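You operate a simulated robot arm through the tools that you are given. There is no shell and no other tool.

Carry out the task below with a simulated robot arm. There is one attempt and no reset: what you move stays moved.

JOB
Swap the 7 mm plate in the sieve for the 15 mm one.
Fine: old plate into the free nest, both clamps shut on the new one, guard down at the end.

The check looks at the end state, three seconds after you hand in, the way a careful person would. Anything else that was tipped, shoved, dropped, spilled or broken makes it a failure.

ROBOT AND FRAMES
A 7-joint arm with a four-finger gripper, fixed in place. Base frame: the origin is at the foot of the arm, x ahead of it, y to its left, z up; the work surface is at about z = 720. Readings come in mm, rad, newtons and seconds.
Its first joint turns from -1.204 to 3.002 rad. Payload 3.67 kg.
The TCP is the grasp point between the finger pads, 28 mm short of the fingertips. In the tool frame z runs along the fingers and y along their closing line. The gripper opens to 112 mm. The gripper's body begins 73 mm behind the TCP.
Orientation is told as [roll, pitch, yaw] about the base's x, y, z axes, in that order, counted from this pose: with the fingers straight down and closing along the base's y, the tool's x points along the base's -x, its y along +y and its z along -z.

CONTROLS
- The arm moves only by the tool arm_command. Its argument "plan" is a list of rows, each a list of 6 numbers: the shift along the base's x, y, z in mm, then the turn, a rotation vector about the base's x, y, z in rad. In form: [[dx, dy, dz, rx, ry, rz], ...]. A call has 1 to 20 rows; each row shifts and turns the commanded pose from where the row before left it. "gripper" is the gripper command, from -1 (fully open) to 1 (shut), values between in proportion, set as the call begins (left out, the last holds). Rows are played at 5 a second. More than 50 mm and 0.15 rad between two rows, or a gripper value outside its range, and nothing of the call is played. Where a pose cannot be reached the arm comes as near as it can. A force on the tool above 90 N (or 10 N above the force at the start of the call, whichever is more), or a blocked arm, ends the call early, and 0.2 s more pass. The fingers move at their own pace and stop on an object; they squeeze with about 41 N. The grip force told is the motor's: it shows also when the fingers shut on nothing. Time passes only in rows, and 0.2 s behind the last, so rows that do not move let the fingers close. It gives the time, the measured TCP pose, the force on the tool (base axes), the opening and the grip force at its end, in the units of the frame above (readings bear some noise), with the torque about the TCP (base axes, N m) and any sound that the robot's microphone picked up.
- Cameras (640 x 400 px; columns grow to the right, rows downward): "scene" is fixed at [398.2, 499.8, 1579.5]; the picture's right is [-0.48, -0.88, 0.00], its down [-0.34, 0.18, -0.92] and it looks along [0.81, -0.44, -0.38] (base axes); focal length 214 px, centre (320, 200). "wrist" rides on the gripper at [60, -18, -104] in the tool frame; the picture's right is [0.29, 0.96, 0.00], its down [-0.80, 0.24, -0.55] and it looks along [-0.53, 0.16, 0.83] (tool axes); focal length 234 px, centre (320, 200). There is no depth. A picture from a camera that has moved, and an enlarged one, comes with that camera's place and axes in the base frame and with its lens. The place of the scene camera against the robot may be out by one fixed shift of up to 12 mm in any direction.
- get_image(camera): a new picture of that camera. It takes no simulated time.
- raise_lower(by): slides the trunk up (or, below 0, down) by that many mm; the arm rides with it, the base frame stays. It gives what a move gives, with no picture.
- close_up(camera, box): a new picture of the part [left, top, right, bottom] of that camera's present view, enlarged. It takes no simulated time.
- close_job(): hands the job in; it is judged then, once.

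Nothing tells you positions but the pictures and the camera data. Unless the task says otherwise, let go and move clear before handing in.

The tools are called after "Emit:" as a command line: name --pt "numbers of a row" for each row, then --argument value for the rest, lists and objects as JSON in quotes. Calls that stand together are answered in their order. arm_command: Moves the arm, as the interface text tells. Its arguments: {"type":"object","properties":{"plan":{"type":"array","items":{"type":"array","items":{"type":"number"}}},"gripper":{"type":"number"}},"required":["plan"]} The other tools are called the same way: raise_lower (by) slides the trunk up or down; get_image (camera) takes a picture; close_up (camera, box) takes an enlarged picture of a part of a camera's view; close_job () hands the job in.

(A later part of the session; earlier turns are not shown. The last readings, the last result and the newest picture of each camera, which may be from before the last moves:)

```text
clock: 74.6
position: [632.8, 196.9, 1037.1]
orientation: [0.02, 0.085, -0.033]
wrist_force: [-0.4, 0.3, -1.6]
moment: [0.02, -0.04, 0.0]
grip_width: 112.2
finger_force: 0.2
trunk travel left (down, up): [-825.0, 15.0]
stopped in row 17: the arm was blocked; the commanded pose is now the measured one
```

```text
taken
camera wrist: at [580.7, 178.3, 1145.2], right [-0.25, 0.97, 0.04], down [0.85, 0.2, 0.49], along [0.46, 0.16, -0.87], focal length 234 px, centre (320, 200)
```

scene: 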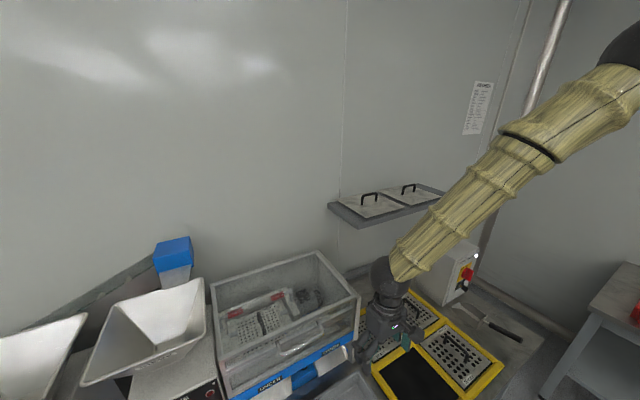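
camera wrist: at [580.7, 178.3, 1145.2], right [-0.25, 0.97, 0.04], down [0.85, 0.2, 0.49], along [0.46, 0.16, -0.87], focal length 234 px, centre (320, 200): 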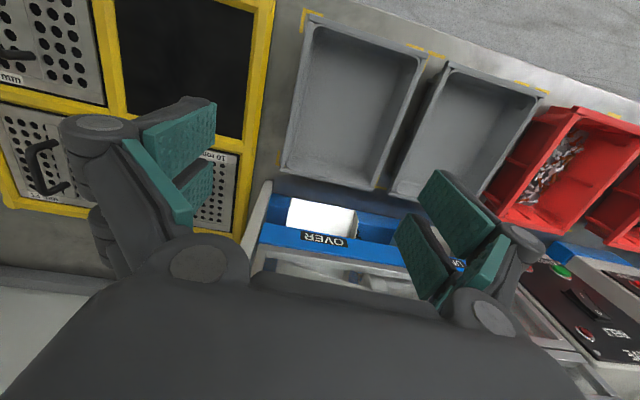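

It blocked again with the residual being a rotation about the shoulder, which suggests something solid stops the upper arm. I'll get a proper look at the robot's own body with the wrist camera, with the gripper shut for a clearer view.

Emit:
arm_command --pt "5 -20 5 0 -0.02 0" --pt "5 -20 5 -0.01 -0.03 0.015" --pt "5 -20 5 -0.01 -0.035 0.018" --pt "5 -20 5 0 0 0" --pt "0 -20 5 0 0 0" --pt "0 -20 5 0 0 0" --pt "0 -20 0 0 0 0" --pt "0 -20 0 0 0 0" --pt "0 -20 0 0 0 0" --pt "0 -20 0 0 0 0" --pt "0 0 0 0 0 0" --pt "0 0 0 0 0 0" --gripper 1

Emit:
arm_command --pt "0 0 0 0 0 0.15" --pt "0 0 0 0 0 0.15" --pt "0 0 0 0 0 0.15" --pt "0 0 0 0 0 0.15" --pt "0 0 0 0 0 0.15" --pt "0 0 0 0 0 0.15" --pt "0 0 0 0 0 0.15" --pt "0 0 0 0 0 0.15" --pt "0 0 0 0 0 0.15" --pt "0 0 0 0 0 0.15" --pt "0 0 0 0 0 0.15" --pt "0 0 0 0 0 0.15" --pt "0 0 0 0 0 0.15" --pt "0 0 0 0 0 0.15" --pt "0 0 0 0 0 0.15" --pt "0 0 0 0 0 0.15" --pt "0 0 0 0 0 0.15" --pt "0 0 0 0 0 0"

Emit:
get_image --camera "wrist"

```text
clock: 77.2
position: [649.4, -2.4, 1067.9]
orientation: [0.0, -0.002, 0.003]
wrist_force: [0.4, 0.1, -0.5]
moment: [0.01, 0.02, 0.02]
grip_width: 0.2
finger_force: 35.6
trunk travel left (down, up): [-825.0, 15.0]
```

```text
clock: 81.0
position: [649.5, -2.3, 1066.4]
orientation: [-0.001, -0.004, 2.552]
wrist_force: [0.1, 0.1, 0.0]
moment: [0.02, 0.03, 0.01]
grip_width: 0.0
finger_force: 36.0
trunk travel left (down, up): [-825.0, 15.0]
```

```text
taken
camera wrist: at [710.7, -20.5, 1171.2], right [-0.29, -0.96, 0.0], down [-0.8, 0.24, 0.56], along [-0.53, 0.16, -0.83], focal length 234 px, centre (320, 200)
```

wrist: 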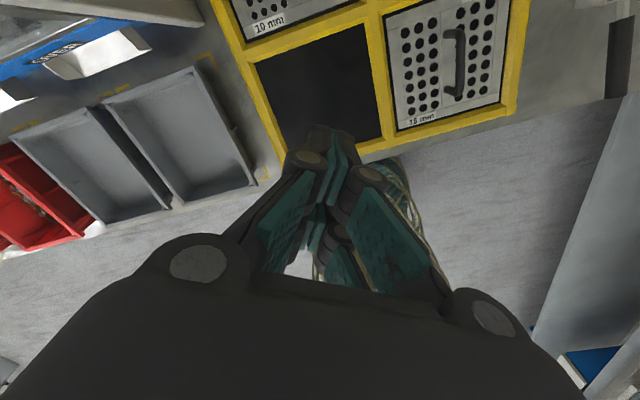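

Emit:
arm_command --pt "0 0 0 0 0.1 0" --pt "0 0 0 0 0.1 0" --pt "0 0 0 0 0.1 0" --pt "0 0 0 0 0.1 0" --pt "0 0 0 0 0.1 0" --pt "0 0 0 0 0.1 0" --pt "0 0 0 0 0.1 0" --pt "0 0 0 0 0 0" --gripper -1

Emit:
get_image --camera "wrist"

Emit:
get_image --camera "scene"

```text
clock: 82.8
position: [651.2, -2.4, 1066.8]
orientation: [0.438, -0.569, 2.422]
wrist_force: [-0.5, -0.5, 0.0]
moment: [0.01, -0.01, 0.0]
grip_width: 112.3
finger_force: 0.1
trunk travel left (down, up): [-825.0, 15.0]
```

```text
taken
camera wrist: at [763.7, -20.8, 1108.3], right [-0.22, -0.96, 0.19], down [-0.25, 0.24, 0.94], along [-0.94, 0.16, -0.29], focal length 234 px, centre (320, 200)
```

wrist: 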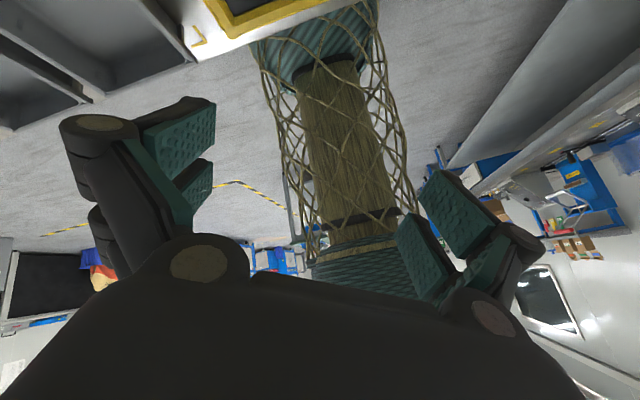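

```text
taken
```

scene: 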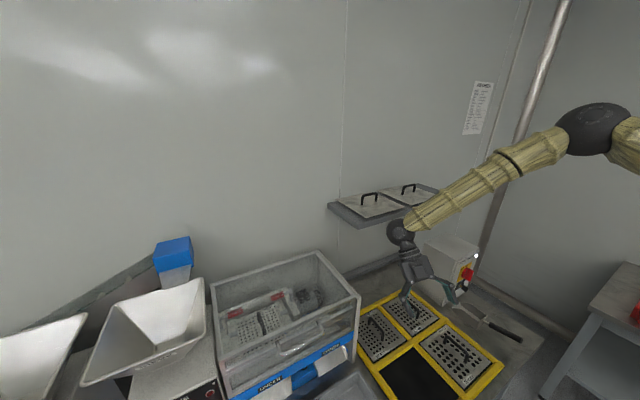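

Emit:
arm_command --pt "0 0 0 0 0.1 0" --pt "0 0 0 0 0.1 0" --pt "0 0 0 0 0.1 0" --pt "0 0 0 0 0.1 0" --pt "0 0 0 0 0.1 0" --pt "0 0 0 0 0 0"

Emit:
get_image --camera "wrist"

Emit:
get_image --camera "scene"

```text
clock: 84.2
position: [649.8, -3.1, 1068.2]
orientation: [0.963, -0.889, 2.063]
wrist_force: [0.9, -0.4, -0.8]
moment: [-0.03, 0.03, 0.0]
grip_width: 111.6
finger_force: 0.0
trunk travel left (down, up): [-825.0, 15.0]
```

```text
taken
camera wrist: at [769.7, -20.9, 1049.1], right [-0.11, -0.96, 0.27], down [0.23, 0.24, 0.94], along [-0.97, 0.16, 0.19], focal length 234 px, centre (320, 200)
```

wrist: 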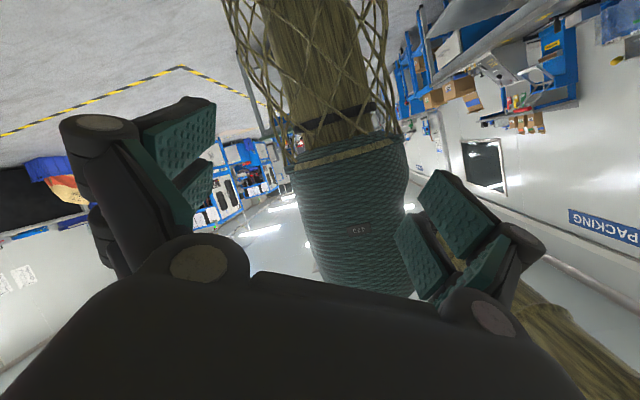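

```text
taken
```

scene: 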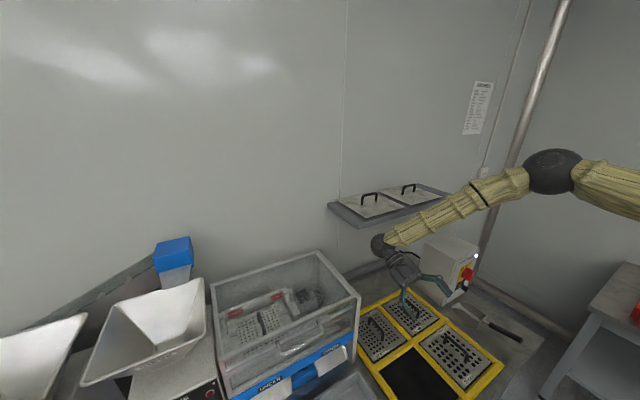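

The robot has a thick teal trunk at the origin, and the arm's shoulder seems to hang off its right side. I'll shut the gripper to see the shoulder itself in this view.

Emit:
arm_command --pt "0 0 0 0 0 0" --pt "0 0 0 0 0 0" --pt "0 0 0 0 0 0" --gripper 1

Emit:
get_image --camera "wrist"

Emit:
arm_command --pt "0 0 0 0 0 -0.15" --pt "0 0 0 0 0 -0.15" --pt "0 0 0 0 0 -0.1" --pt "0 0 0 0 0 0"

Emit:
get_image --camera "wrist"

```text
clock: 85.0
position: [650.9, -1.7, 1065.7]
orientation: [0.965, -0.889, 2.065]
wrist_force: [0.6, -0.1, 0.7]
moment: [-0.03, -0.03, -0.02]
grip_width: 0.0
finger_force: 35.4
trunk travel left (down, up): [-825.0, 15.0]
```

```text
taken
camera wrist: at [770.1, -20.9, 1048.7], right [-0.11, -0.96, 0.27], down [0.23, 0.24, 0.94], along [-0.97, 0.16, 0.19], focal length 234 px, centre (320, 200)
```

wrist: 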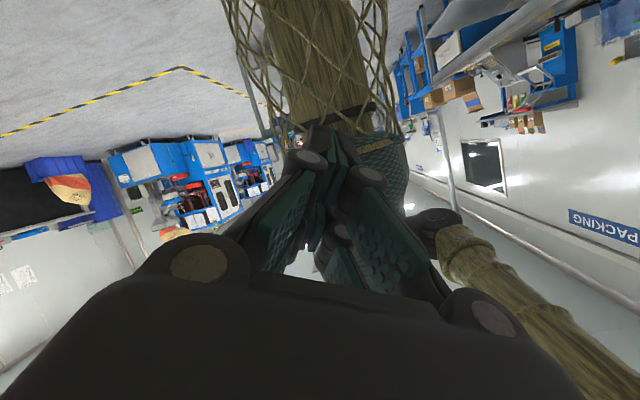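

```text
clock: 86.0
position: [651.3, -1.5, 1067.0]
orientation: [0.964, -0.89, 1.661]
wrist_force: [-0.3, 0.5, -0.5]
moment: [0.02, -0.01, -0.02]
grip_width: 0.1
finger_force: 35.4
trunk travel left (down, up): [-825.0, 15.0]
```

```text
taken
camera wrist: at [753.5, -64.7, 1048.8], right [-0.47, -0.84, 0.27], down [0.31, 0.13, 0.94], along [-0.83, 0.53, 0.19], focal length 234 px, centre (320, 200)
```

wrist: 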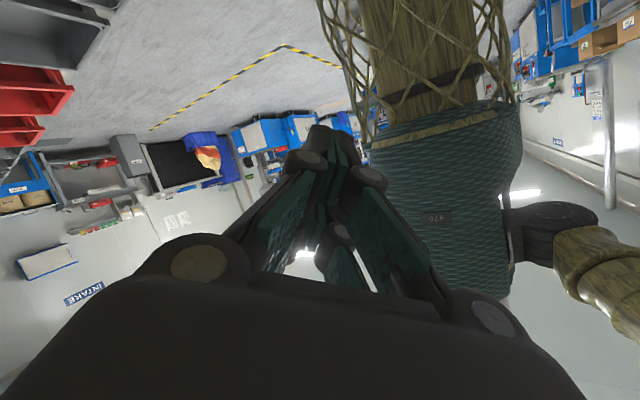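

The shoulder is fixed at about (100, −215), with an upper arm of about 530 mm and a forearm of about 480 mm, so left targets need the elbow low and forward with the forearm swung left. I'll undo the tool rotations, drop the elbow on the right side, and swing the forearm left along an arc.

Emit:
arm_command --pt "0 0 0 0 0 0.15" --pt "0 0 0 0 0 0.15" --pt "0 0 0 0 0 0.1" --pt "0 0 0 0 -0.15 0" --pt "0 0 0 0 -0.15 0" --pt "0 0 0 0 -0.15 0" --pt "0 0 0 0 -0.15 0" --pt "0 0 0 0 -0.15 0" --pt "0 0 0 0 -0.15 0" --pt "0 0 0 0 -0.15 0" --pt "0 0 0 0 -0.15 0" --pt "0 0 0 0 0 0"

Emit:
arm_command --pt "0 0 0 0 0 -0.15" --pt "0 0 0 0 0 -0.15" --pt "0 0 0 0 0 -0.15" --pt "0 0 0 0 0 -0.15" --pt "0 0 0 0 0 -0.15" --pt "0 0 0 0 0 -0.15" --pt "0 0 0 0 0 -0.15" --pt "0 0 0 0 0 -0.15" --pt "0 0 0 0 0 -0.15" --pt "0 0 0 0 0 -0.15" --pt "0 0 0 0 0 -0.15" --pt "0 0 0 0 0 -0.15" --pt "0 0 0 0 0 -0.15" --pt "0 0 0 0 0 -0.15" --pt "0 0 0 0 0 -0.15" --pt "0 0 0 0 0 -0.15" --pt "0 0 0 0 0 -0.15" --pt "0 0 0 0 0 0" --pt "0 0 0 0 0 0"

Emit:
get_image --camera "scene"

```text
clock: 88.6
position: [651.8, -2.8, 1065.9]
orientation: [-0.002, -0.006, 2.55]
wrist_force: [-0.8, 0.5, -1.1]
moment: [0.05, 0.05, 0.0]
grip_width: 0.1
finger_force: 35.7
trunk travel left (down, up): [-825.0, 15.0]
```

```text
clock: 92.6
position: [650.9, -2.3, 1066.8]
orientation: [0.002, -0.004, 0.002]
wrist_force: [-0.6, -0.9, 0.2]
moment: [0.02, -0.01, -0.04]
grip_width: 0.0
finger_force: 35.5
trunk travel left (down, up): [-825.0, 15.0]
```

```text
taken
```

scene: 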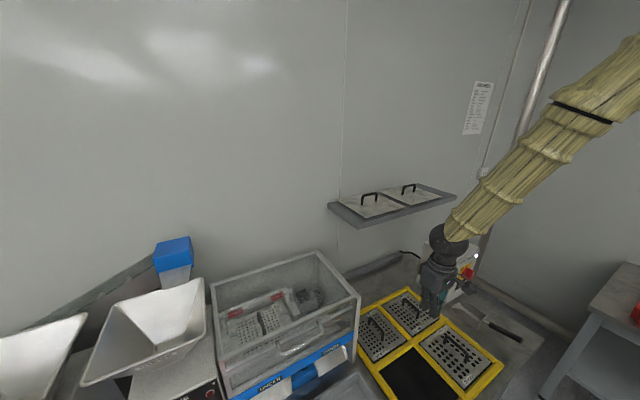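

Emit:
arm_command --pt "10 -20 -10 0 0 0" --pt "10 -20 -20 0 0 0" --pt "10 -20 -20 0 0 0" --pt "10 -20 -20 0 0 0" --pt "10 -20 -20 0 0 0" --pt "0 -15 -20 0 0 0" --pt "0 0 -20 0 0 0" --pt "-3 0 -20 0 0 0" --pt "-3 0 -20 0 0 0" --pt "-4 0 -20 0 0 0" --pt "-5 0 -20 0 0 0" --pt "0 0 0 0 0 0" --pt "0 0 0 0 0 0"

Emit:
get_image --camera "scene"

```text
clock: 95.4
position: [685.2, -116.2, 856.6]
orientation: [-0.001, -0.004, 0.005]
wrist_force: [0.1, 0.4, -1.0]
moment: [0.02, -0.03, -0.02]
grip_width: 0.2
finger_force: 35.5
trunk travel left (down, up): [-825.0, 15.0]
```

```text
taken
```

scene: 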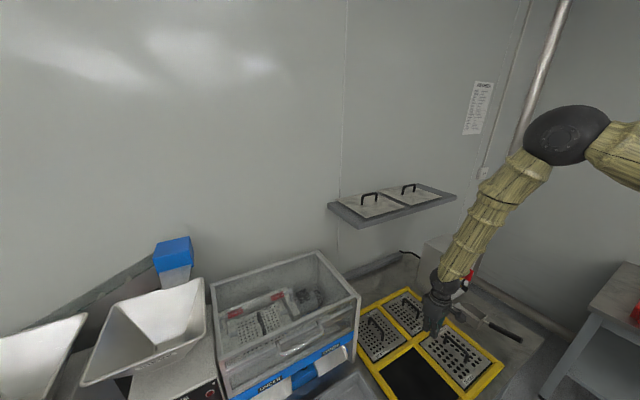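

Elbow is now low and forward. I'll swing left in stages while rising above the sieve front.

Emit:
arm_command --pt "0 20 12 0 0 0" --pt "0 20 12 0 0 0" --pt "0 20 12 0 0 0" --pt "0 20 12 0 0 0" --pt "0 20 12 0 0 0" --pt "0 20 12 0 0 0" --pt "0 20 12 0 0 0" --pt "0 20 12 0 0 0" --pt "0 20 12 0 0 0" --pt "0 20 12 0 0 0" --pt "0 0 0 0 0 0" --pt "0 0 0 0 0 0"

Emit:
get_image --camera "scene"

```text
clock: 98.0
position: [682.3, 80.1, 970.7]
orientation: [0.007, 0.008, -0.007]
wrist_force: [0.1, -0.2, 0.3]
moment: [0.05, -0.02, -0.04]
grip_width: 0.0
finger_force: 35.5
trunk travel left (down, up): [-825.0, 15.0]
```

```text
taken
```

scene: 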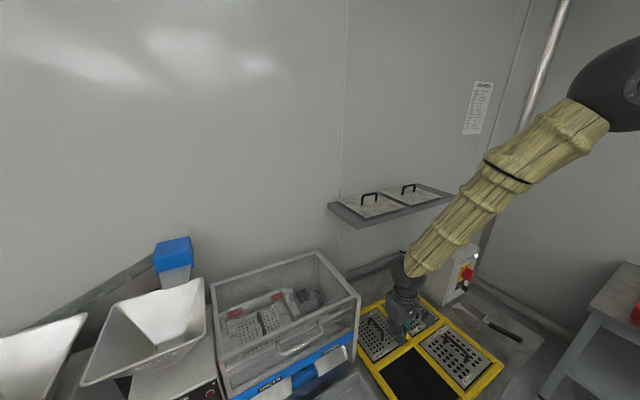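

Emit:
arm_command --pt "0 10 0 0 0 0" --pt "0 10 0 0 0 0" --pt "0 0 0 0 0 0" --pt "0 0 0 0 0 0"

Emit:
arm_command --pt "0 10 0 0 0 0" --pt "0 10 0 0 0 0" --pt "0 0 0 0 0 0" --pt "0 0 0 0 0 0"

Emit:
arm_command --pt "0 10 0 0 0 0" --pt "0 10 0 0 0 0" --pt "0 0 0 0 0 0" --pt "0 0 0 0 0 0"

```text
clock: 99.0
position: [683.5, 101.3, 972.7]
orientation: [0.006, 0.005, -0.004]
wrist_force: [-0.4, 0.1, -0.8]
moment: [0.02, -0.02, 0.01]
grip_width: 0.0
finger_force: 35.0
trunk travel left (down, up): [-825.0, 15.0]
```

```text
clock: 100.0
position: [684.4, 121.8, 975.5]
orientation: [0.006, 0.004, -0.001]
wrist_force: [-0.4, 0.0, 0.2]
moment: [-0.03, 0.04, 0.01]
grip_width: 0.0
finger_force: 36.2
trunk travel left (down, up): [-825.0, 15.0]
```

```text
clock: 101.0
position: [686.9, 143.2, 975.8]
orientation: [0.002, 0.001, 0.001]
wrist_force: [0.2, -0.9, -0.9]
moment: [0.02, 0.02, -0.02]
grip_width: 0.0
finger_force: 35.8
trunk travel left (down, up): [-825.0, 15.0]
```

Pure +y works from here without residuals. I'll keep going in modest steps.

Emit:
arm_command --pt "0 10 0 0 0 0" --pt "0 10 0 0 0 0" --pt "0 10 0 0 0 0" --pt "0 10 0 0 0 0" --pt "0 10 0 0 0 0" --pt "0 0 0 0 0 0" --pt "0 0 0 0 0 0"

Emit:
get_image --camera "scene"

Emit:
get_image --camera "wrist"

```text
clock: 102.6
position: [686.1, 193.1, 977.2]
orientation: [-0.002, -0.004, 0.002]
wrist_force: [0.1, -0.3, 0.1]
moment: [0.02, -0.02, 0.02]
grip_width: 0.4
finger_force: 35.8
trunk travel left (down, up): [-825.0, 15.0]
```

```text
taken
```

scene: 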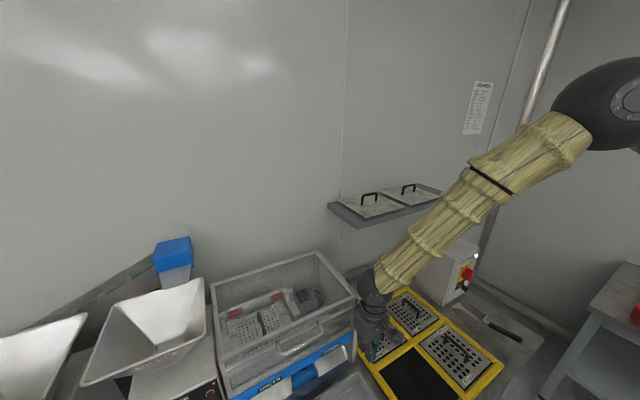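

```text
taken
camera wrist: at [626.9, 175.3, 1081.1], right [-0.29, 0.96, 0.0], down [0.79, 0.24, 0.56], along [0.53, 0.16, -0.83], focal length 234 px, centre (320, 200)
```

wrist: 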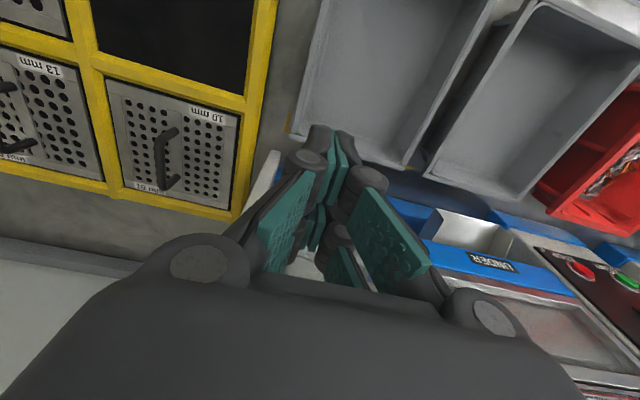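

Emit:
arm_command --pt "-2 10 0 0 0 0" --pt "-2 10 0 0 0 0" --pt "-2 10 0 0 0 0" --pt "-2 10 0 0 0 0" --pt "-2 10 0 0 0 0" --pt "-2 10 2 0 0 0" --pt "-2 10 2 0 0 0" --pt "-2 10 2 0 0 0" --pt "-2 10 2 0 0 0" --pt "-2 10 2 0 0 0" --pt "0 0 0 0 0 0" --pt "0 0 0 0 0 0"

Emit:
get_image --camera "scene"

```text
clock: 105.2
position: [664.8, 295.1, 986.2]
orientation: [-0.002, -0.005, 0.003]
wrist_force: [-0.4, 0.2, -0.4]
moment: [0.02, -0.01, -0.02]
grip_width: 0.0
finger_force: 36.1
trunk travel left (down, up): [-825.0, 15.0]
```

```text
taken
```

scene: 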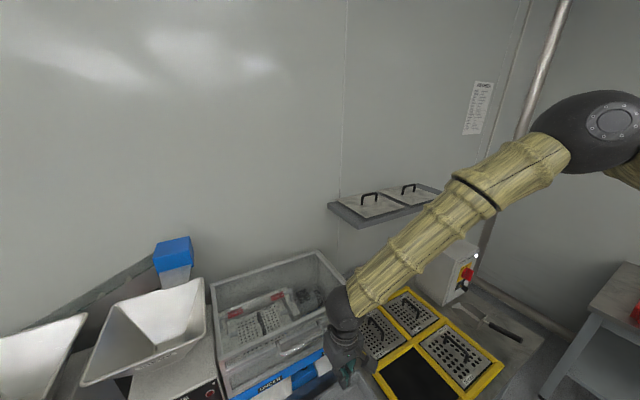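

Emit:
arm_command --pt "0 5 10 0 0 0" --pt "0 5 10 0 0 0" --pt "0 5 10 0 0 0" --pt "0 5 10 0 0 0" --pt "0 5 10 0 0 0" --pt "0 5 10 0 0 0" --pt "0 0 0 0 0 0" --pt "0 0 0 0 0 0" --gripper -1

Emit:
get_image --camera "wrist"

Emit:
get_image --camera "scene"

```text
clock: 107.0
position: [664.8, 322.3, 1046.1]
orientation: [-0.002, -0.003, 0.002]
wrist_force: [-0.4, -0.4, 0.0]
moment: [0.02, 0.0, 0.01]
grip_width: 112.0
finger_force: 0.1
trunk travel left (down, up): [-825.0, 15.0]
```

```text
taken
camera wrist: at [605.7, 304.5, 1150.3], right [-0.29, 0.96, 0.0], down [0.79, 0.24, 0.56], along [0.53, 0.16, -0.83], focal length 234 px, centre (320, 200)
```

wrist: 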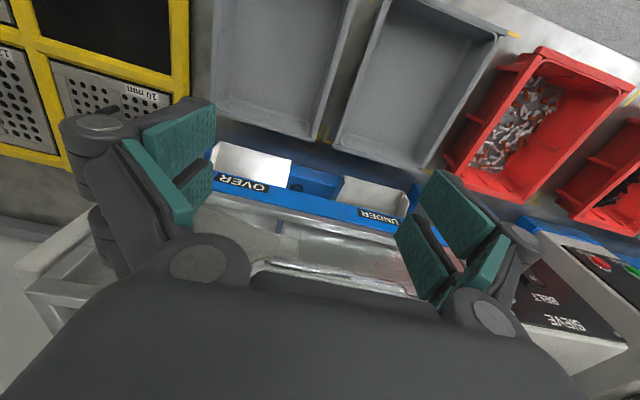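

```text
taken
```

scene: 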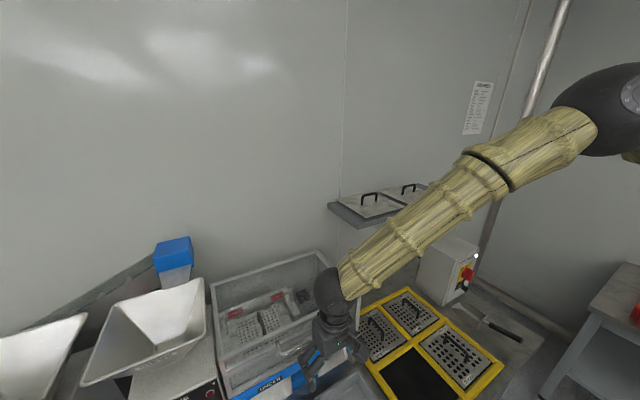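

Tracking is exact in this posture. I'll tilt the tool so that the wrist camera looks into the sieve.

Emit:
arm_command --pt "0 5 10 0 -0.1 0" --pt "0 5 10 0 -0.1 0" --pt "0 5 10 0 -0.1 0" --pt "0 5 10 0 -0.1 0" --pt "0 5 10 0 -0.1 0" --pt "0 0 0 0 0 0" --pt "0 0 0 0 0 0"

Emit:
get_image --camera "wrist"

Emit:
close_up --camera "wrist" --box '[200, 80, 440, 240]'

```text
clock: 108.6
position: [667.2, 343.3, 1094.8]
orientation: [0.003, -0.494, -0.005]
wrist_force: [0.5, 0.4, 0.1]
moment: [-0.01, 0.03, -0.01]
grip_width: 111.8
finger_force: 0.1
trunk travel left (down, up): [-825.0, 15.0]
```

```text
taken
camera wrist: at [565.3, 327.2, 1157.5], right [-0.25, 0.96, -0.13], down [0.44, 0.24, 0.87], along [0.86, 0.16, -0.48], focal length 234 px, centre (320, 200)
```

wrist: 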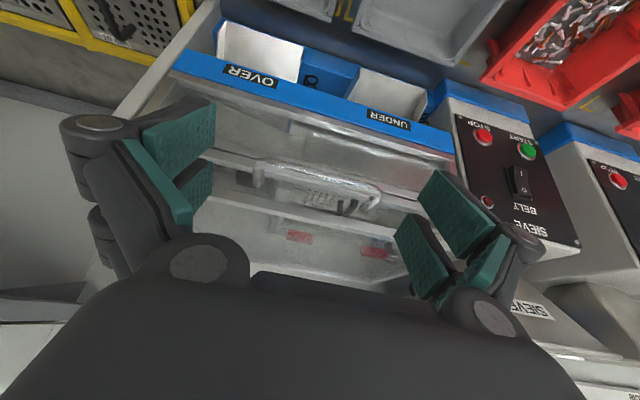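

```text
2.50 times, centred on (320, 160) of wrist
camera zoom: at [565.3, 327.2, 1157.5], right [-0.25, 0.96, -0.13], down [0.44, 0.24, 0.87], along [0.86, 0.16, -0.48], focal length 585 px, centre (320, 300)
```

zoom: 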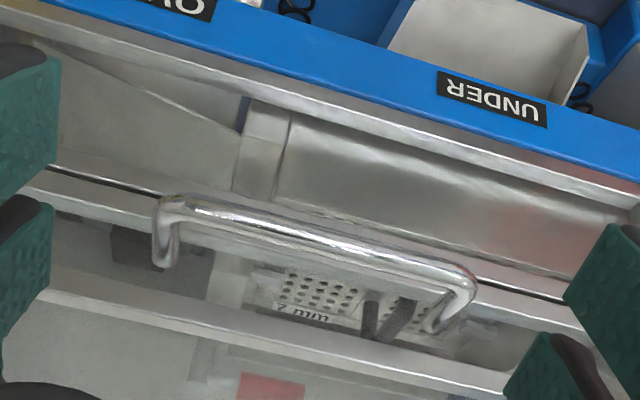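

The guard is a clear hood with a chrome bar handle on its front strip: bar along y, about y 300–415, near x 750, z 1025. It's probably hinged at the rear. I'll take enlarged views to understand hinge and clamps.

Emit:
close_up --camera "scene" --box '[205, 245, 285, 345]'

Emit:
close_up --camera "scene" --box '[210, 285, 310, 350]'

Emit:
close_up --camera "scene" --box '[280, 245, 370, 310]'

Emit:
close_up --camera "wrist" --box '[430, 60, 600, 250]'

```text
4.00 times, centred on (245, 295) of scene
camera zoom: at [398.2, 499.8, 1579.5], right [-0.48, -0.88, 0.0], down [-0.34, 0.18, -0.92], along [0.81, -0.44, -0.38], focal length 858 px, centre (620, -180)
```

zoom: 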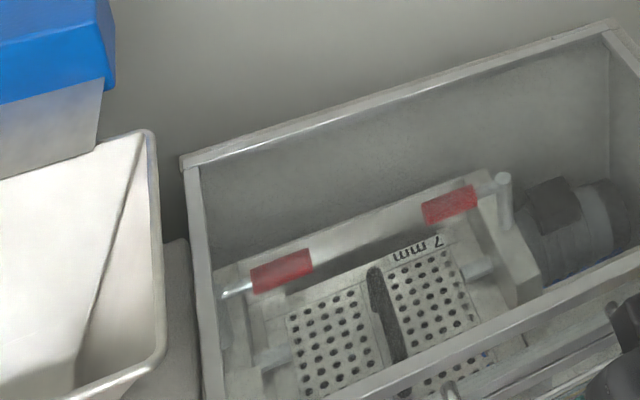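

```text
6.15 times, centred on (260, 318) of scene
camera zoom: at [398.2, 499.8, 1579.5], right [-0.48, -0.88, 0.0], down [-0.34, 0.18, -0.92], along [0.81, -0.44, -0.38], focal length 1320 px, centre (689, -523)
```

zoom: 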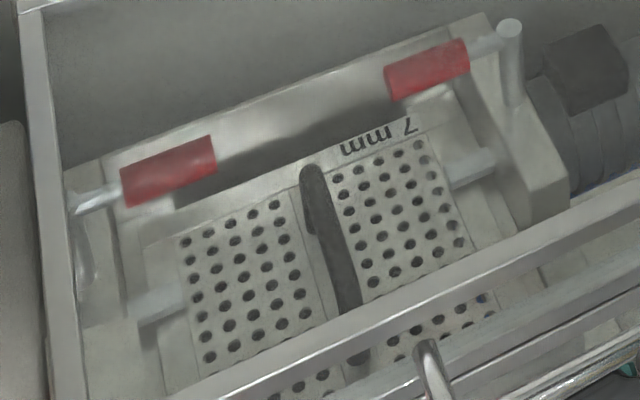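

```text
6.15 times, centred on (325, 278) of scene
camera zoom: at [398.2, 499.8, 1579.5], right [-0.48, -0.88, 0.0], down [-0.34, 0.18, -0.92], along [0.81, -0.44, -0.38], focal length 1320 px, centre (289, -277)
```

zoom: 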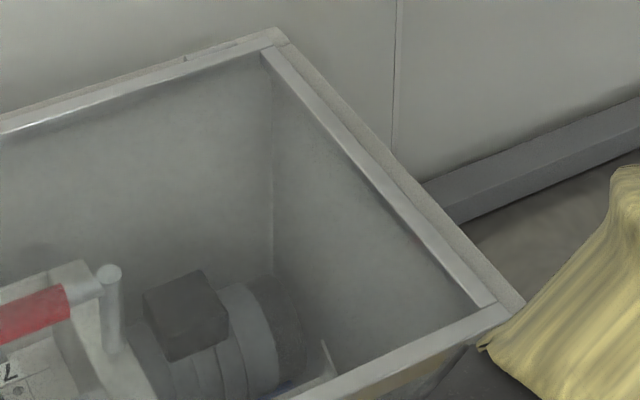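

```text
2.11 times, centred on (515, 155) of wrist
camera zoom: at [565.3, 327.2, 1157.5], right [-0.25, 0.96, -0.13], down [0.44, 0.24, 0.87], along [0.86, 0.16, -0.48], focal length 493 px, centre (-90, 295)
```

zoom: 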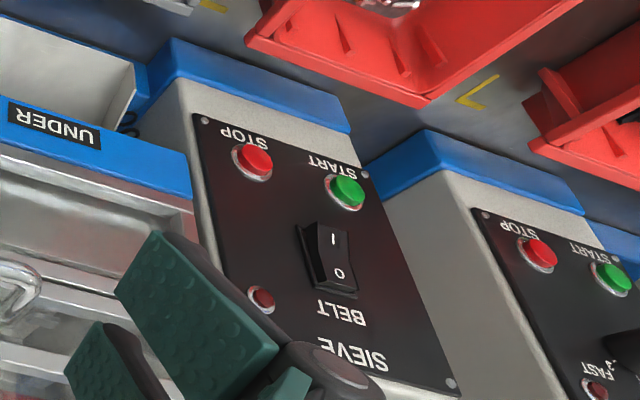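

The lid frame hinges at the rear, and the red-handled clamps sit on each side of the plate's far end. My plan is to point the gripper forward with fingers above and below the bar, loosely caging it, and lift along the arc. I'll turn the tool progressively and check tracking.

Emit:
arm_command --pt "0 0 0 0 -0.1 0.05" --pt "0 0 0 0 -0.1 0.05" --pt "0 0 0 0 -0.1 0.05" --pt "0 0 0 0 -0.1 0.05" --pt "0 0 0 0 -0.1 0.05" --pt "0 0 0 0 0 0" --pt "0 0 0 0 0 0"

Emit:
get_image --camera "scene"

Emit:
get_image --camera "wrist"

```text
clock: 110.2
position: [665.3, 348.3, 1095.5]
orientation: [-0.119, -0.996, 0.34]
wrist_force: [0.2, -0.2, 0.9]
moment: [0.01, -0.01, 0.01]
grip_width: 111.9
finger_force: 0.0
trunk travel left (down, up): [-825.0, 15.0]
```

```text
taken
```

scene: 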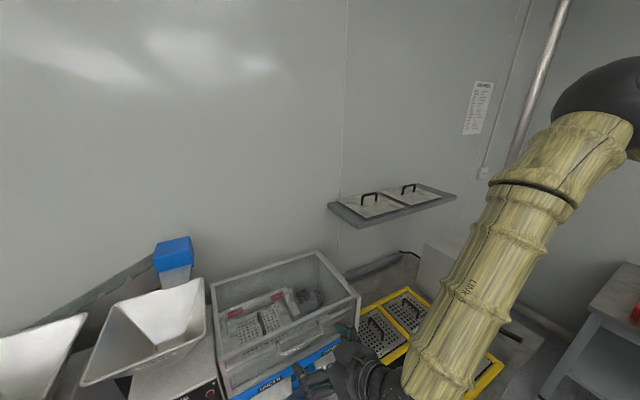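

```text
taken
camera wrist: at [553.7, 302.4, 1103.9], right [-0.38, 0.88, -0.3], down [-0.11, 0.28, 0.95], along [0.92, 0.39, -0.01], focal length 234 px, centre (320, 200)
```

wrist: 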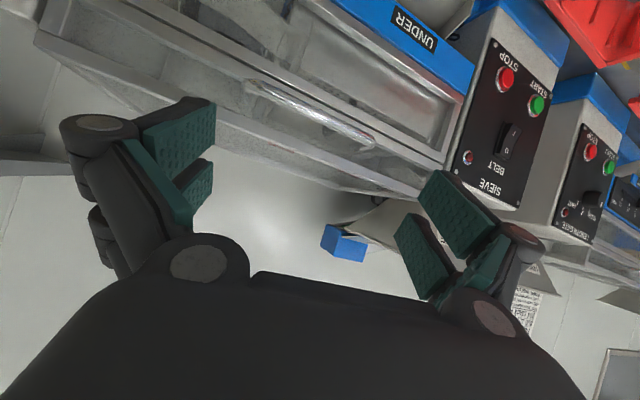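

Emit:
arm_command --pt "-2 0 0 0.1368 0.0046 -0.0261" --pt "-2 0 0 0.1368 0.0046 -0.0261" --pt "-2 0 0 0.1368 0.0046 -0.0261" --pt "-2 0 0 0.1368 0.0046 -0.0261" --pt "-2 0 0 0.1368 0.0046 -0.0261" --pt "-2 0 0 0.1368 0.0046 -0.0261" --pt "-2 0 0 0.1368 0.0046 -0.0261" --pt "-2 0 0 0.1368 0.0046 -0.0261" --pt "-2 0 0 0.1368 0.0046 -0.0261" --pt "-2 0 0 0.1368 0.0046 -0.0261" --pt "0 0 0 0.1368 0.0046 -0.0261" --pt "0 0 0 0.1368 0.0046 -0.0261" --pt "0 0 0 0 0 0" --pt "0 0 0 0 0 0"

Emit:
get_image --camera "wrist"

Emit:
get_image --camera "scene"

```text
clock: 113.2
position: [663.1, 409.9, 1260.2]
orientation: [1.264, -0.213, -1.089]
wrist_force: [-0.9, 0.2, 0.3]
moment: [0.02, -0.02, -0.03]
grip_width: 112.1
finger_force: 0.0
out of reach, approached as far as the arm can: row 7, 8, 9, 10, 11, 12
trunk travel left (down, up): [-825.0, 15.0]
```

```text
taken
camera wrist: at [542.6, 415.8, 1261.0], right [0.04, 0.55, 0.83], down [-0.08, -0.83, 0.56], along [1.0, -0.09, 0.02], focal length 234 px, centre (320, 200)
```

wrist: 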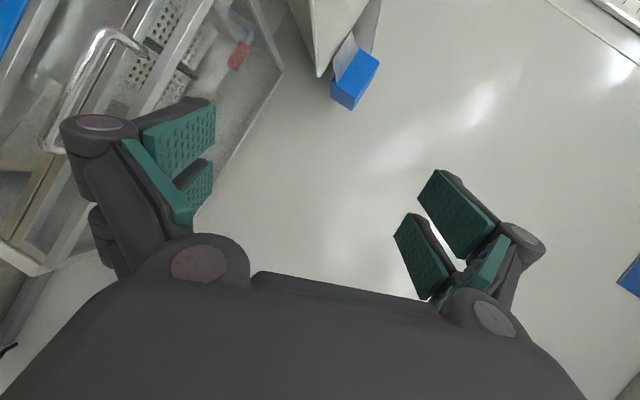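

```text
taken
```

scene: 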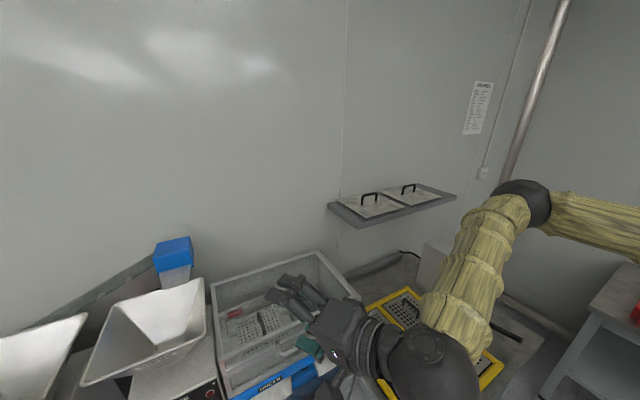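

That wrist roll ran out of reach. I'll instead use a fork: fingers side by side under the bar, tool pointing forward and slightly down. I'll rotate to that while returning in front of the handle.

Emit:
arm_command --pt "0 -6 -10 -0.119 -0.045 0.0426" --pt "0 -6 -15 -0.119 -0.045 0.0426" --pt "0 -6 -20 -0.119 -0.045 0.0426" --pt "0 -6 -20 -0.119 -0.045 0.0426" --pt "0 -6 -20 -0.119 -0.045 0.0426" --pt "0 -6 -20 -0.119 -0.045 0.0426" --pt "0 -6 -20 -0.119 -0.045 0.0426" --pt "0 -6 -20 -0.119 -0.045 0.0426" --pt "0 -6 -20 -0.119 -0.045 0.0426" --pt "0 -6 -20 -0.119 -0.045 0.0426" --pt "0 0 0 0 0 0" --pt "0 0 0 0 0 0"

Emit:
get_image --camera "wrist"

Emit:
get_image --camera "scene"

```text
clock: 115.8
position: [662.8, 350.6, 1074.3]
orientation: [0.002, -1.203, 0.398]
wrist_force: [0.2, -0.4, -0.9]
moment: [0.03, -0.03, 0.0]
grip_width: 111.7
finger_force: 0.0
trunk travel left (down, up): [-825.0, 15.0]
```

```text
taken
camera wrist: at [562.5, 289.0, 1056.5], right [-0.47, 0.84, -0.27], down [-0.31, 0.13, 0.94], along [0.83, 0.52, 0.2], focal length 234 px, centre (320, 200)
```

wrist: 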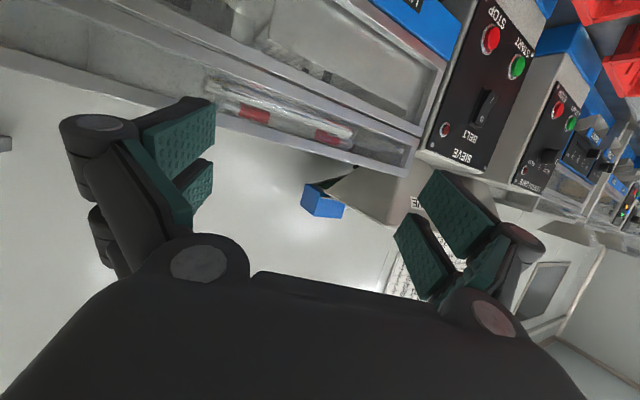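

```text
taken
```

scene: 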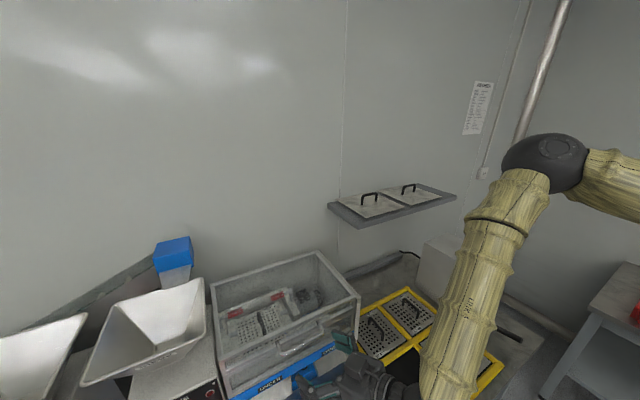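

The tool is now exactly oriented (pitch −1.20, yaw 0.40), and two wrist views put the bar from (742, 300, 1036) to (751, 421, 1031). I'll set the fork to about 60 mm, drop below bar height and go in under it.

Emit:
arm_command --pt "0 2 -15 0 0 0" --pt "0 2 -15 0 0 0" --pt "0 2 -15 0 0 0" --pt "0 2 -15 0 0 0" --pt "0 2 -9 0 0 0" --pt "0 0 0 0 0 0" --pt "0 0 0 0 0 0" --gripper -0.071

Emit:
get_image --camera "wrist"

Emit:
close_up --camera "wrist" --box '[180, 20, 420, 180]'

```text
clock: 117.4
position: [664.0, 359.6, 1004.3]
orientation: [0.003, -1.204, 0.396]
wrist_force: [-0.1, -0.3, 0.6]
moment: [0.0, 0.0, 0.03]
grip_width: 59.9
finger_force: 0.0
trunk travel left (down, up): [-825.0, 15.0]
```

```text
taken
camera wrist: at [561.2, 297.3, 986.3], right [-0.47, 0.84, -0.27], down [-0.31, 0.13, 0.94], along [0.83, 0.52, 0.2], focal length 234 px, centre (320, 200)
```

wrist: 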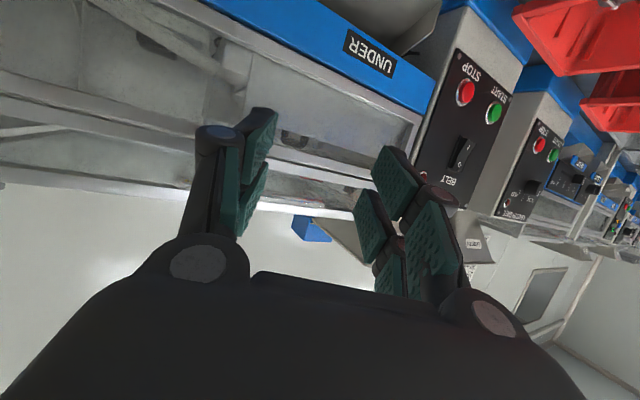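

```text
2.50 times, centred on (300, 100) of wrist
camera zoom: at [561.2, 297.3, 986.3], right [-0.47, 0.84, -0.27], down [-0.31, 0.13, 0.94], along [0.83, 0.52, 0.2], focal length 585 px, centre (370, 450)
```

zoom: 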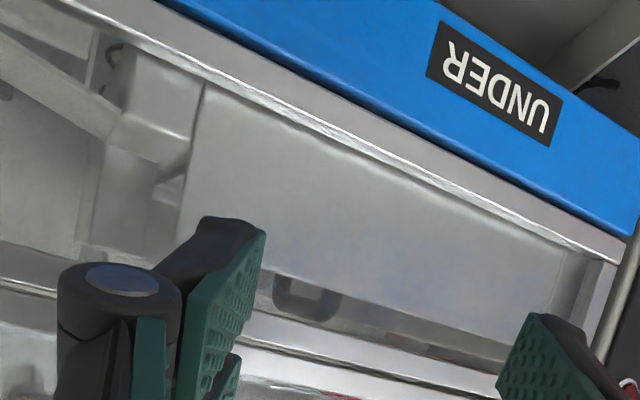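

Emit:
close_up --camera "wrist" --box '[120, 120, 400, 300]'

Emit:
close_up --camera "scene" --box '[260, 300, 400, 400]'

```text
2.22 times, centred on (260, 210) of wrist
camera zoom: at [561.2, 297.3, 986.3], right [-0.47, 0.84, -0.27], down [-0.31, 0.13, 0.94], along [0.83, 0.52, 0.2], focal length 520 px, centre (453, 178)
```

zoom: 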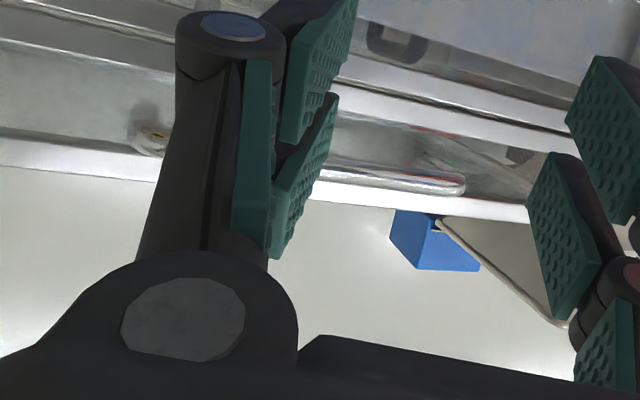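

```text
4.00 times, centred on (330, 350) of scene
camera zoom: at [398.2, 499.8, 1579.5], right [-0.48, -0.88, 0.0], down [-0.34, 0.18, -0.92], along [0.81, -0.44, -0.38], focal length 858 px, centre (280, -400)
```

zoom: 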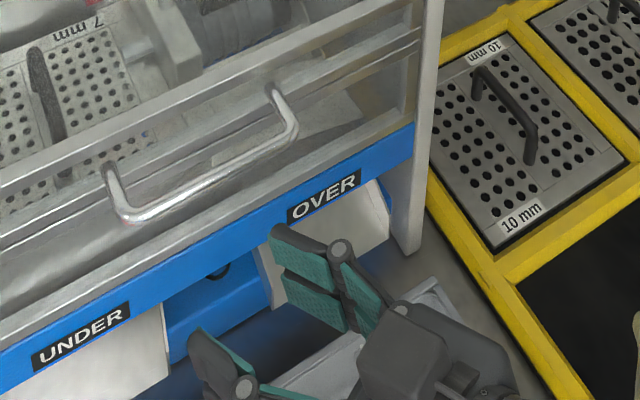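

The bar is where predicted, just above the fork level. I'll move in beneath it and then lift gently.

Emit:
arm_command --pt "10 0 0 0 0 0" --pt "10 0 0 0 0 0" --pt "10 0 0 0 0 0" --pt "10 0 0 0 0 0" --pt "10 0 0 0 0 0" --pt "10 0 0 0 0 0" --pt "10 0 0 0 0 0" --pt "8 0 0 0 0 0" --pt "0 0 0 0 0 0" --pt "0 0 0 0 0 0"

Emit:
close_up --camera "scene" --box '[240, 290, 380, 390]'

Emit:
get_image --camera "wrist"

```text
clock: 119.6
position: [738.2, 360.4, 1006.2]
orientation: [0.005, -1.205, 0.397]
wrist_force: [-15.1, -7.3, -3.9]
moment: [0.2, -0.14, -0.69]
grip_width: 63.2
finger_force: 2.1
trunk travel left (down, up): [-825.0, 15.0]
```

```text
4.00 times, centred on (310, 340) of scene
camera zoom: at [398.2, 499.8, 1579.5], right [-0.48, -0.88, 0.0], down [-0.34, 0.18, -0.92], along [0.81, -0.44, -0.38], focal length 858 px, centre (360, -360)
```

zoom: 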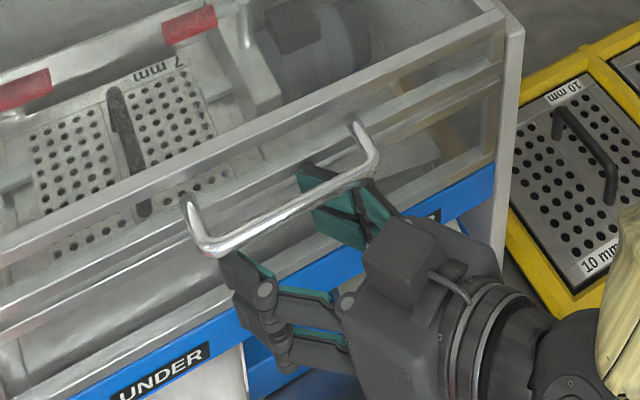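

```text
taken
camera wrist: at [637.8, 297.7, 987.9], right [-0.47, 0.84, -0.27], down [-0.31, 0.13, 0.94], along [0.83, 0.52, 0.2], focal length 234 px, centre (320, 200)
```

wrist: 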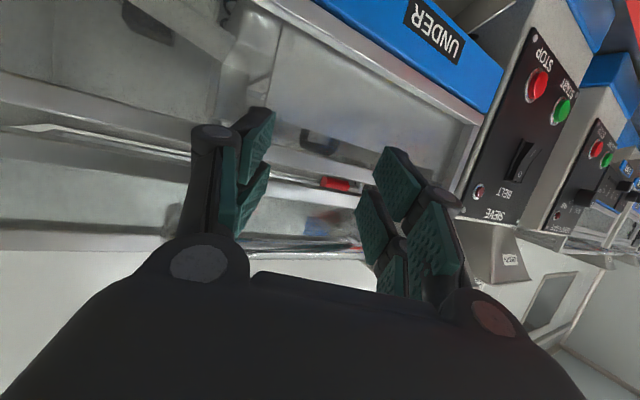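

A fingertip is touching the front panel (15 N), so the fork is fully in. I'll back off a few millimetres and start lifting.

Emit:
arm_command --pt "-7 0 0 0 0 0" --pt "0 0 5 0 0 0" --pt "0 0 5 0 0 0" --pt "0 0 5 0 0 0" --pt "0 0 5 0 0 0" --pt "0 0 5 0 0 0" --pt "0 0 5 0 0 0" --pt "0 0 0 0 0 0"

Emit:
close_up --camera "scene" --box '[200, 240, 400, 390]'

```text
clock: 121.4
position: [735.1, 359.8, 1036.7]
orientation: [0.005, -1.204, 0.395]
wrist_force: [-0.2, -0.3, -0.4]
moment: [0.06, 0.03, 0.01]
grip_width: 60.0
finger_force: 0.0
trunk travel left (down, up): [-825.0, 15.0]
```

```text
2.67 times, centred on (300, 315) of scene
camera zoom: at [398.2, 499.8, 1579.5], right [-0.48, -0.88, 0.0], down [-0.34, 0.18, -0.92], along [0.81, -0.44, -0.38], focal length 572 px, centre (373, -107)
```

zoom: 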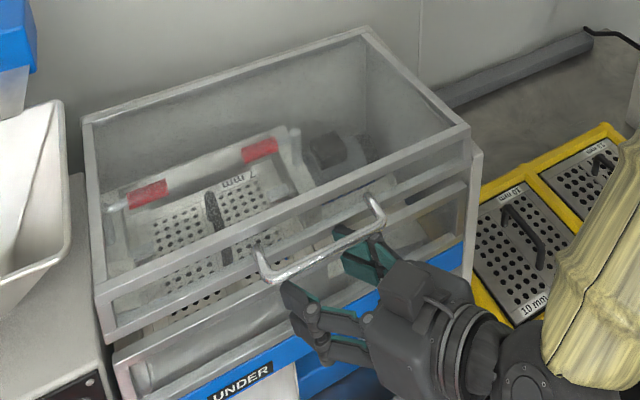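

The hood has started to rise with almost no load, so it seems balanced. I'll continue along the arc.

Emit:
arm_command --pt "0 0 10 0 0 0" --pt "0 0 10 0 0 0" --pt "1 0 10 0 0 0" --pt "1 0 10 0 0 0" --pt "2 0 10 0 0 0" --pt "2 0 10 0 0 0" --pt "0 0 0 0 0 0"

Emit:
get_image --camera "scene"

Emit:
close_up --camera "scene" --box '[200, 220, 400, 370]'

Emit:
get_image --camera "wrist"

```text
clock: 123.0
position: [738.7, 360.7, 1093.8]
orientation: [0.005, -1.203, 0.396]
wrist_force: [-0.1, 0.5, -1.0]
moment: [0.05, 0.0, -0.04]
grip_width: 60.0
finger_force: 0.1
trunk travel left (down, up): [-825.0, 15.0]
```

```text
taken
```

scene: 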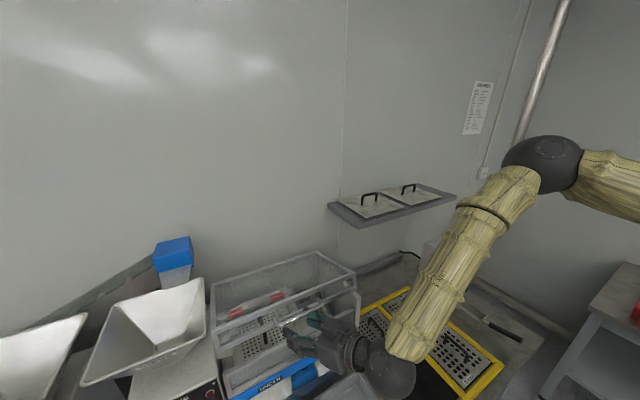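

```text
2.67 times, centred on (300, 295) of scene
camera zoom: at [398.2, 499.8, 1579.5], right [-0.48, -0.88, 0.0], down [-0.34, 0.18, -0.92], along [0.81, -0.44, -0.38], focal length 572 px, centre (373, -53)
```

zoom: 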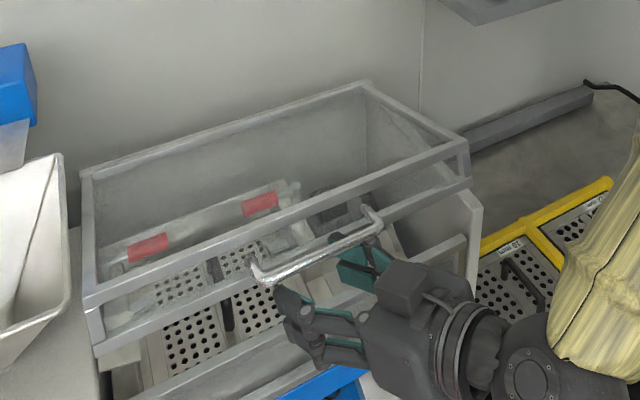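

```text
taken
camera wrist: at [638.1, 297.9, 1076.7], right [-0.47, 0.84, -0.27], down [-0.31, 0.13, 0.94], along [0.83, 0.52, 0.2], focal length 234 px, centre (320, 200)
```

wrist: 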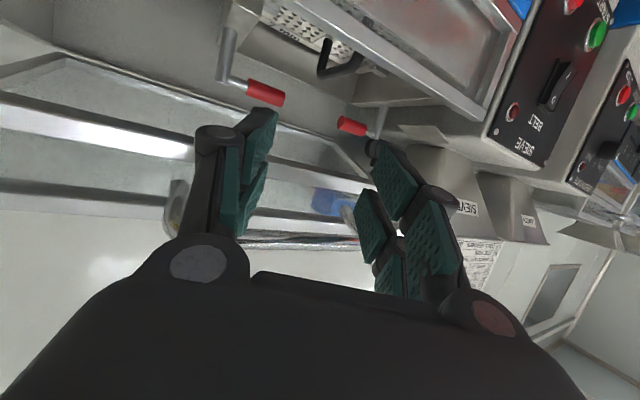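

Emit:
arm_command --pt "4 0 13.5 0 0 0" --pt "4 0 13.5 0 0 0" --pt "4 0 13.5 0 0 0" --pt "5.6 0 13 0 0 0" --pt "5.6 0 13 0 0 0" --pt "5.6 0 13 0 0 0" --pt "7.2 0 12.2 0 0 0" --pt "7.2 0 12.2 0 0 0" --pt "7.2 0 12.2 0 0 0" --pt "0 0 0 0 0 0"

Emit:
get_image --camera "scene"

Emit:
get_image --camera "wrist"

```text
clock: 125.2
position: [790.0, 359.4, 1211.9]
orientation: [0.004, -1.203, 0.398]
wrist_force: [-2.7, 0.3, 2.3]
moment: [-0.06, -0.07, -0.08]
grip_width: 62.5
finger_force: 0.3
trunk travel left (down, up): [-825.0, 15.0]
```

```text
taken
```

scene: 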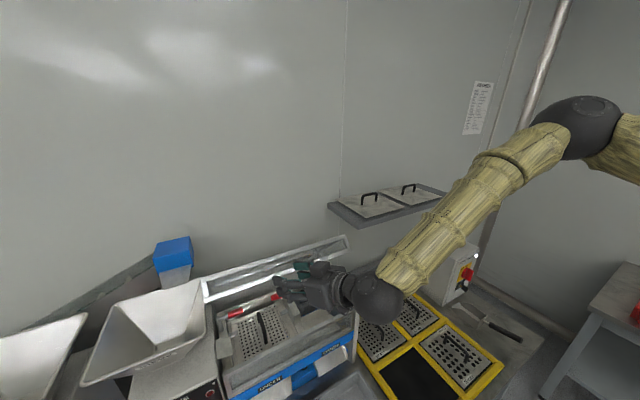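

```text
taken
camera wrist: at [688.0, 297.5, 1193.8], right [-0.47, 0.84, -0.27], down [-0.31, 0.13, 0.94], along [0.83, 0.52, 0.2], focal length 234 px, centre (320, 200)
```

wrist: 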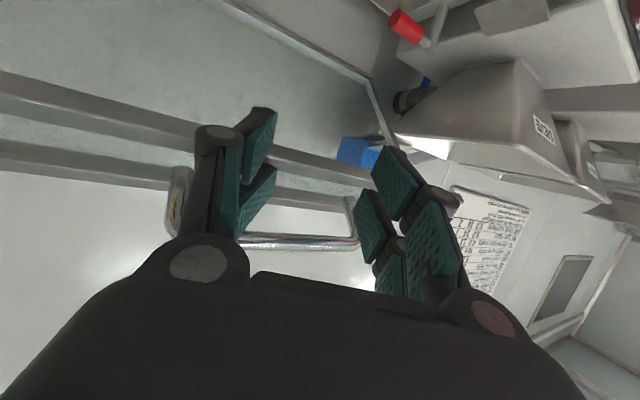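

Emit:
arm_command --pt "8.6 0 11.2 0 0 0" --pt "8.6 0 11.2 0 0 0" --pt "8.6 0 11.2 0 0 0" --pt "10 0 10 0 0 0" --pt "10 0 10 0 0 0" --pt "10 0 10 0 0 0" --pt "11 0 8.8 0 0 0" --pt "11 0 8.8 0 0 0" --pt "11 0 8.8 0 0 0" --pt "0 0 0 0 0 0"

Emit:
get_image --camera "scene"

Emit:
get_image --camera "wrist"

```text
clock: 127.4
position: [880.0, 359.8, 1301.8]
orientation: [0.003, -1.206, 0.395]
wrist_force: [-0.6, -1.1, 0.6]
moment: [-0.05, -0.1, -0.06]
grip_width: 59.7
finger_force: 0.1
trunk travel left (down, up): [-825.0, 15.0]
```

```text
taken
```

scene: 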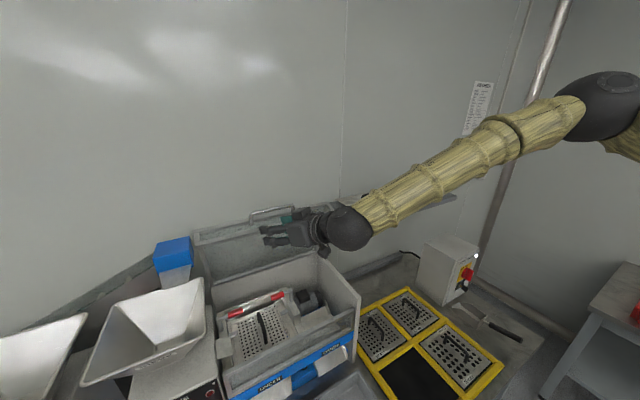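

```text
taken
camera wrist: at [778.1, 296.7, 1283.3], right [-0.47, 0.84, -0.27], down [-0.31, 0.13, 0.94], along [0.83, 0.52, 0.2], focal length 234 px, centre (320, 200)
```

wrist: 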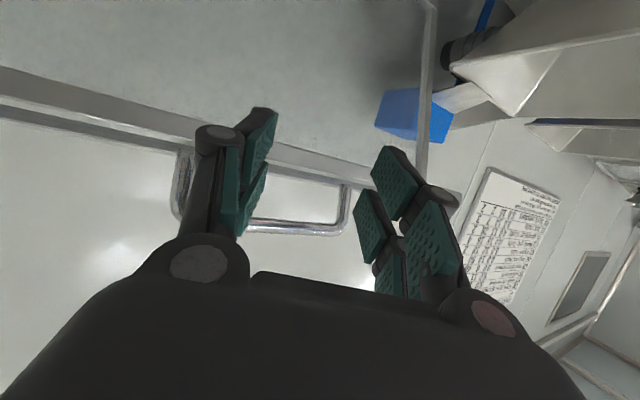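

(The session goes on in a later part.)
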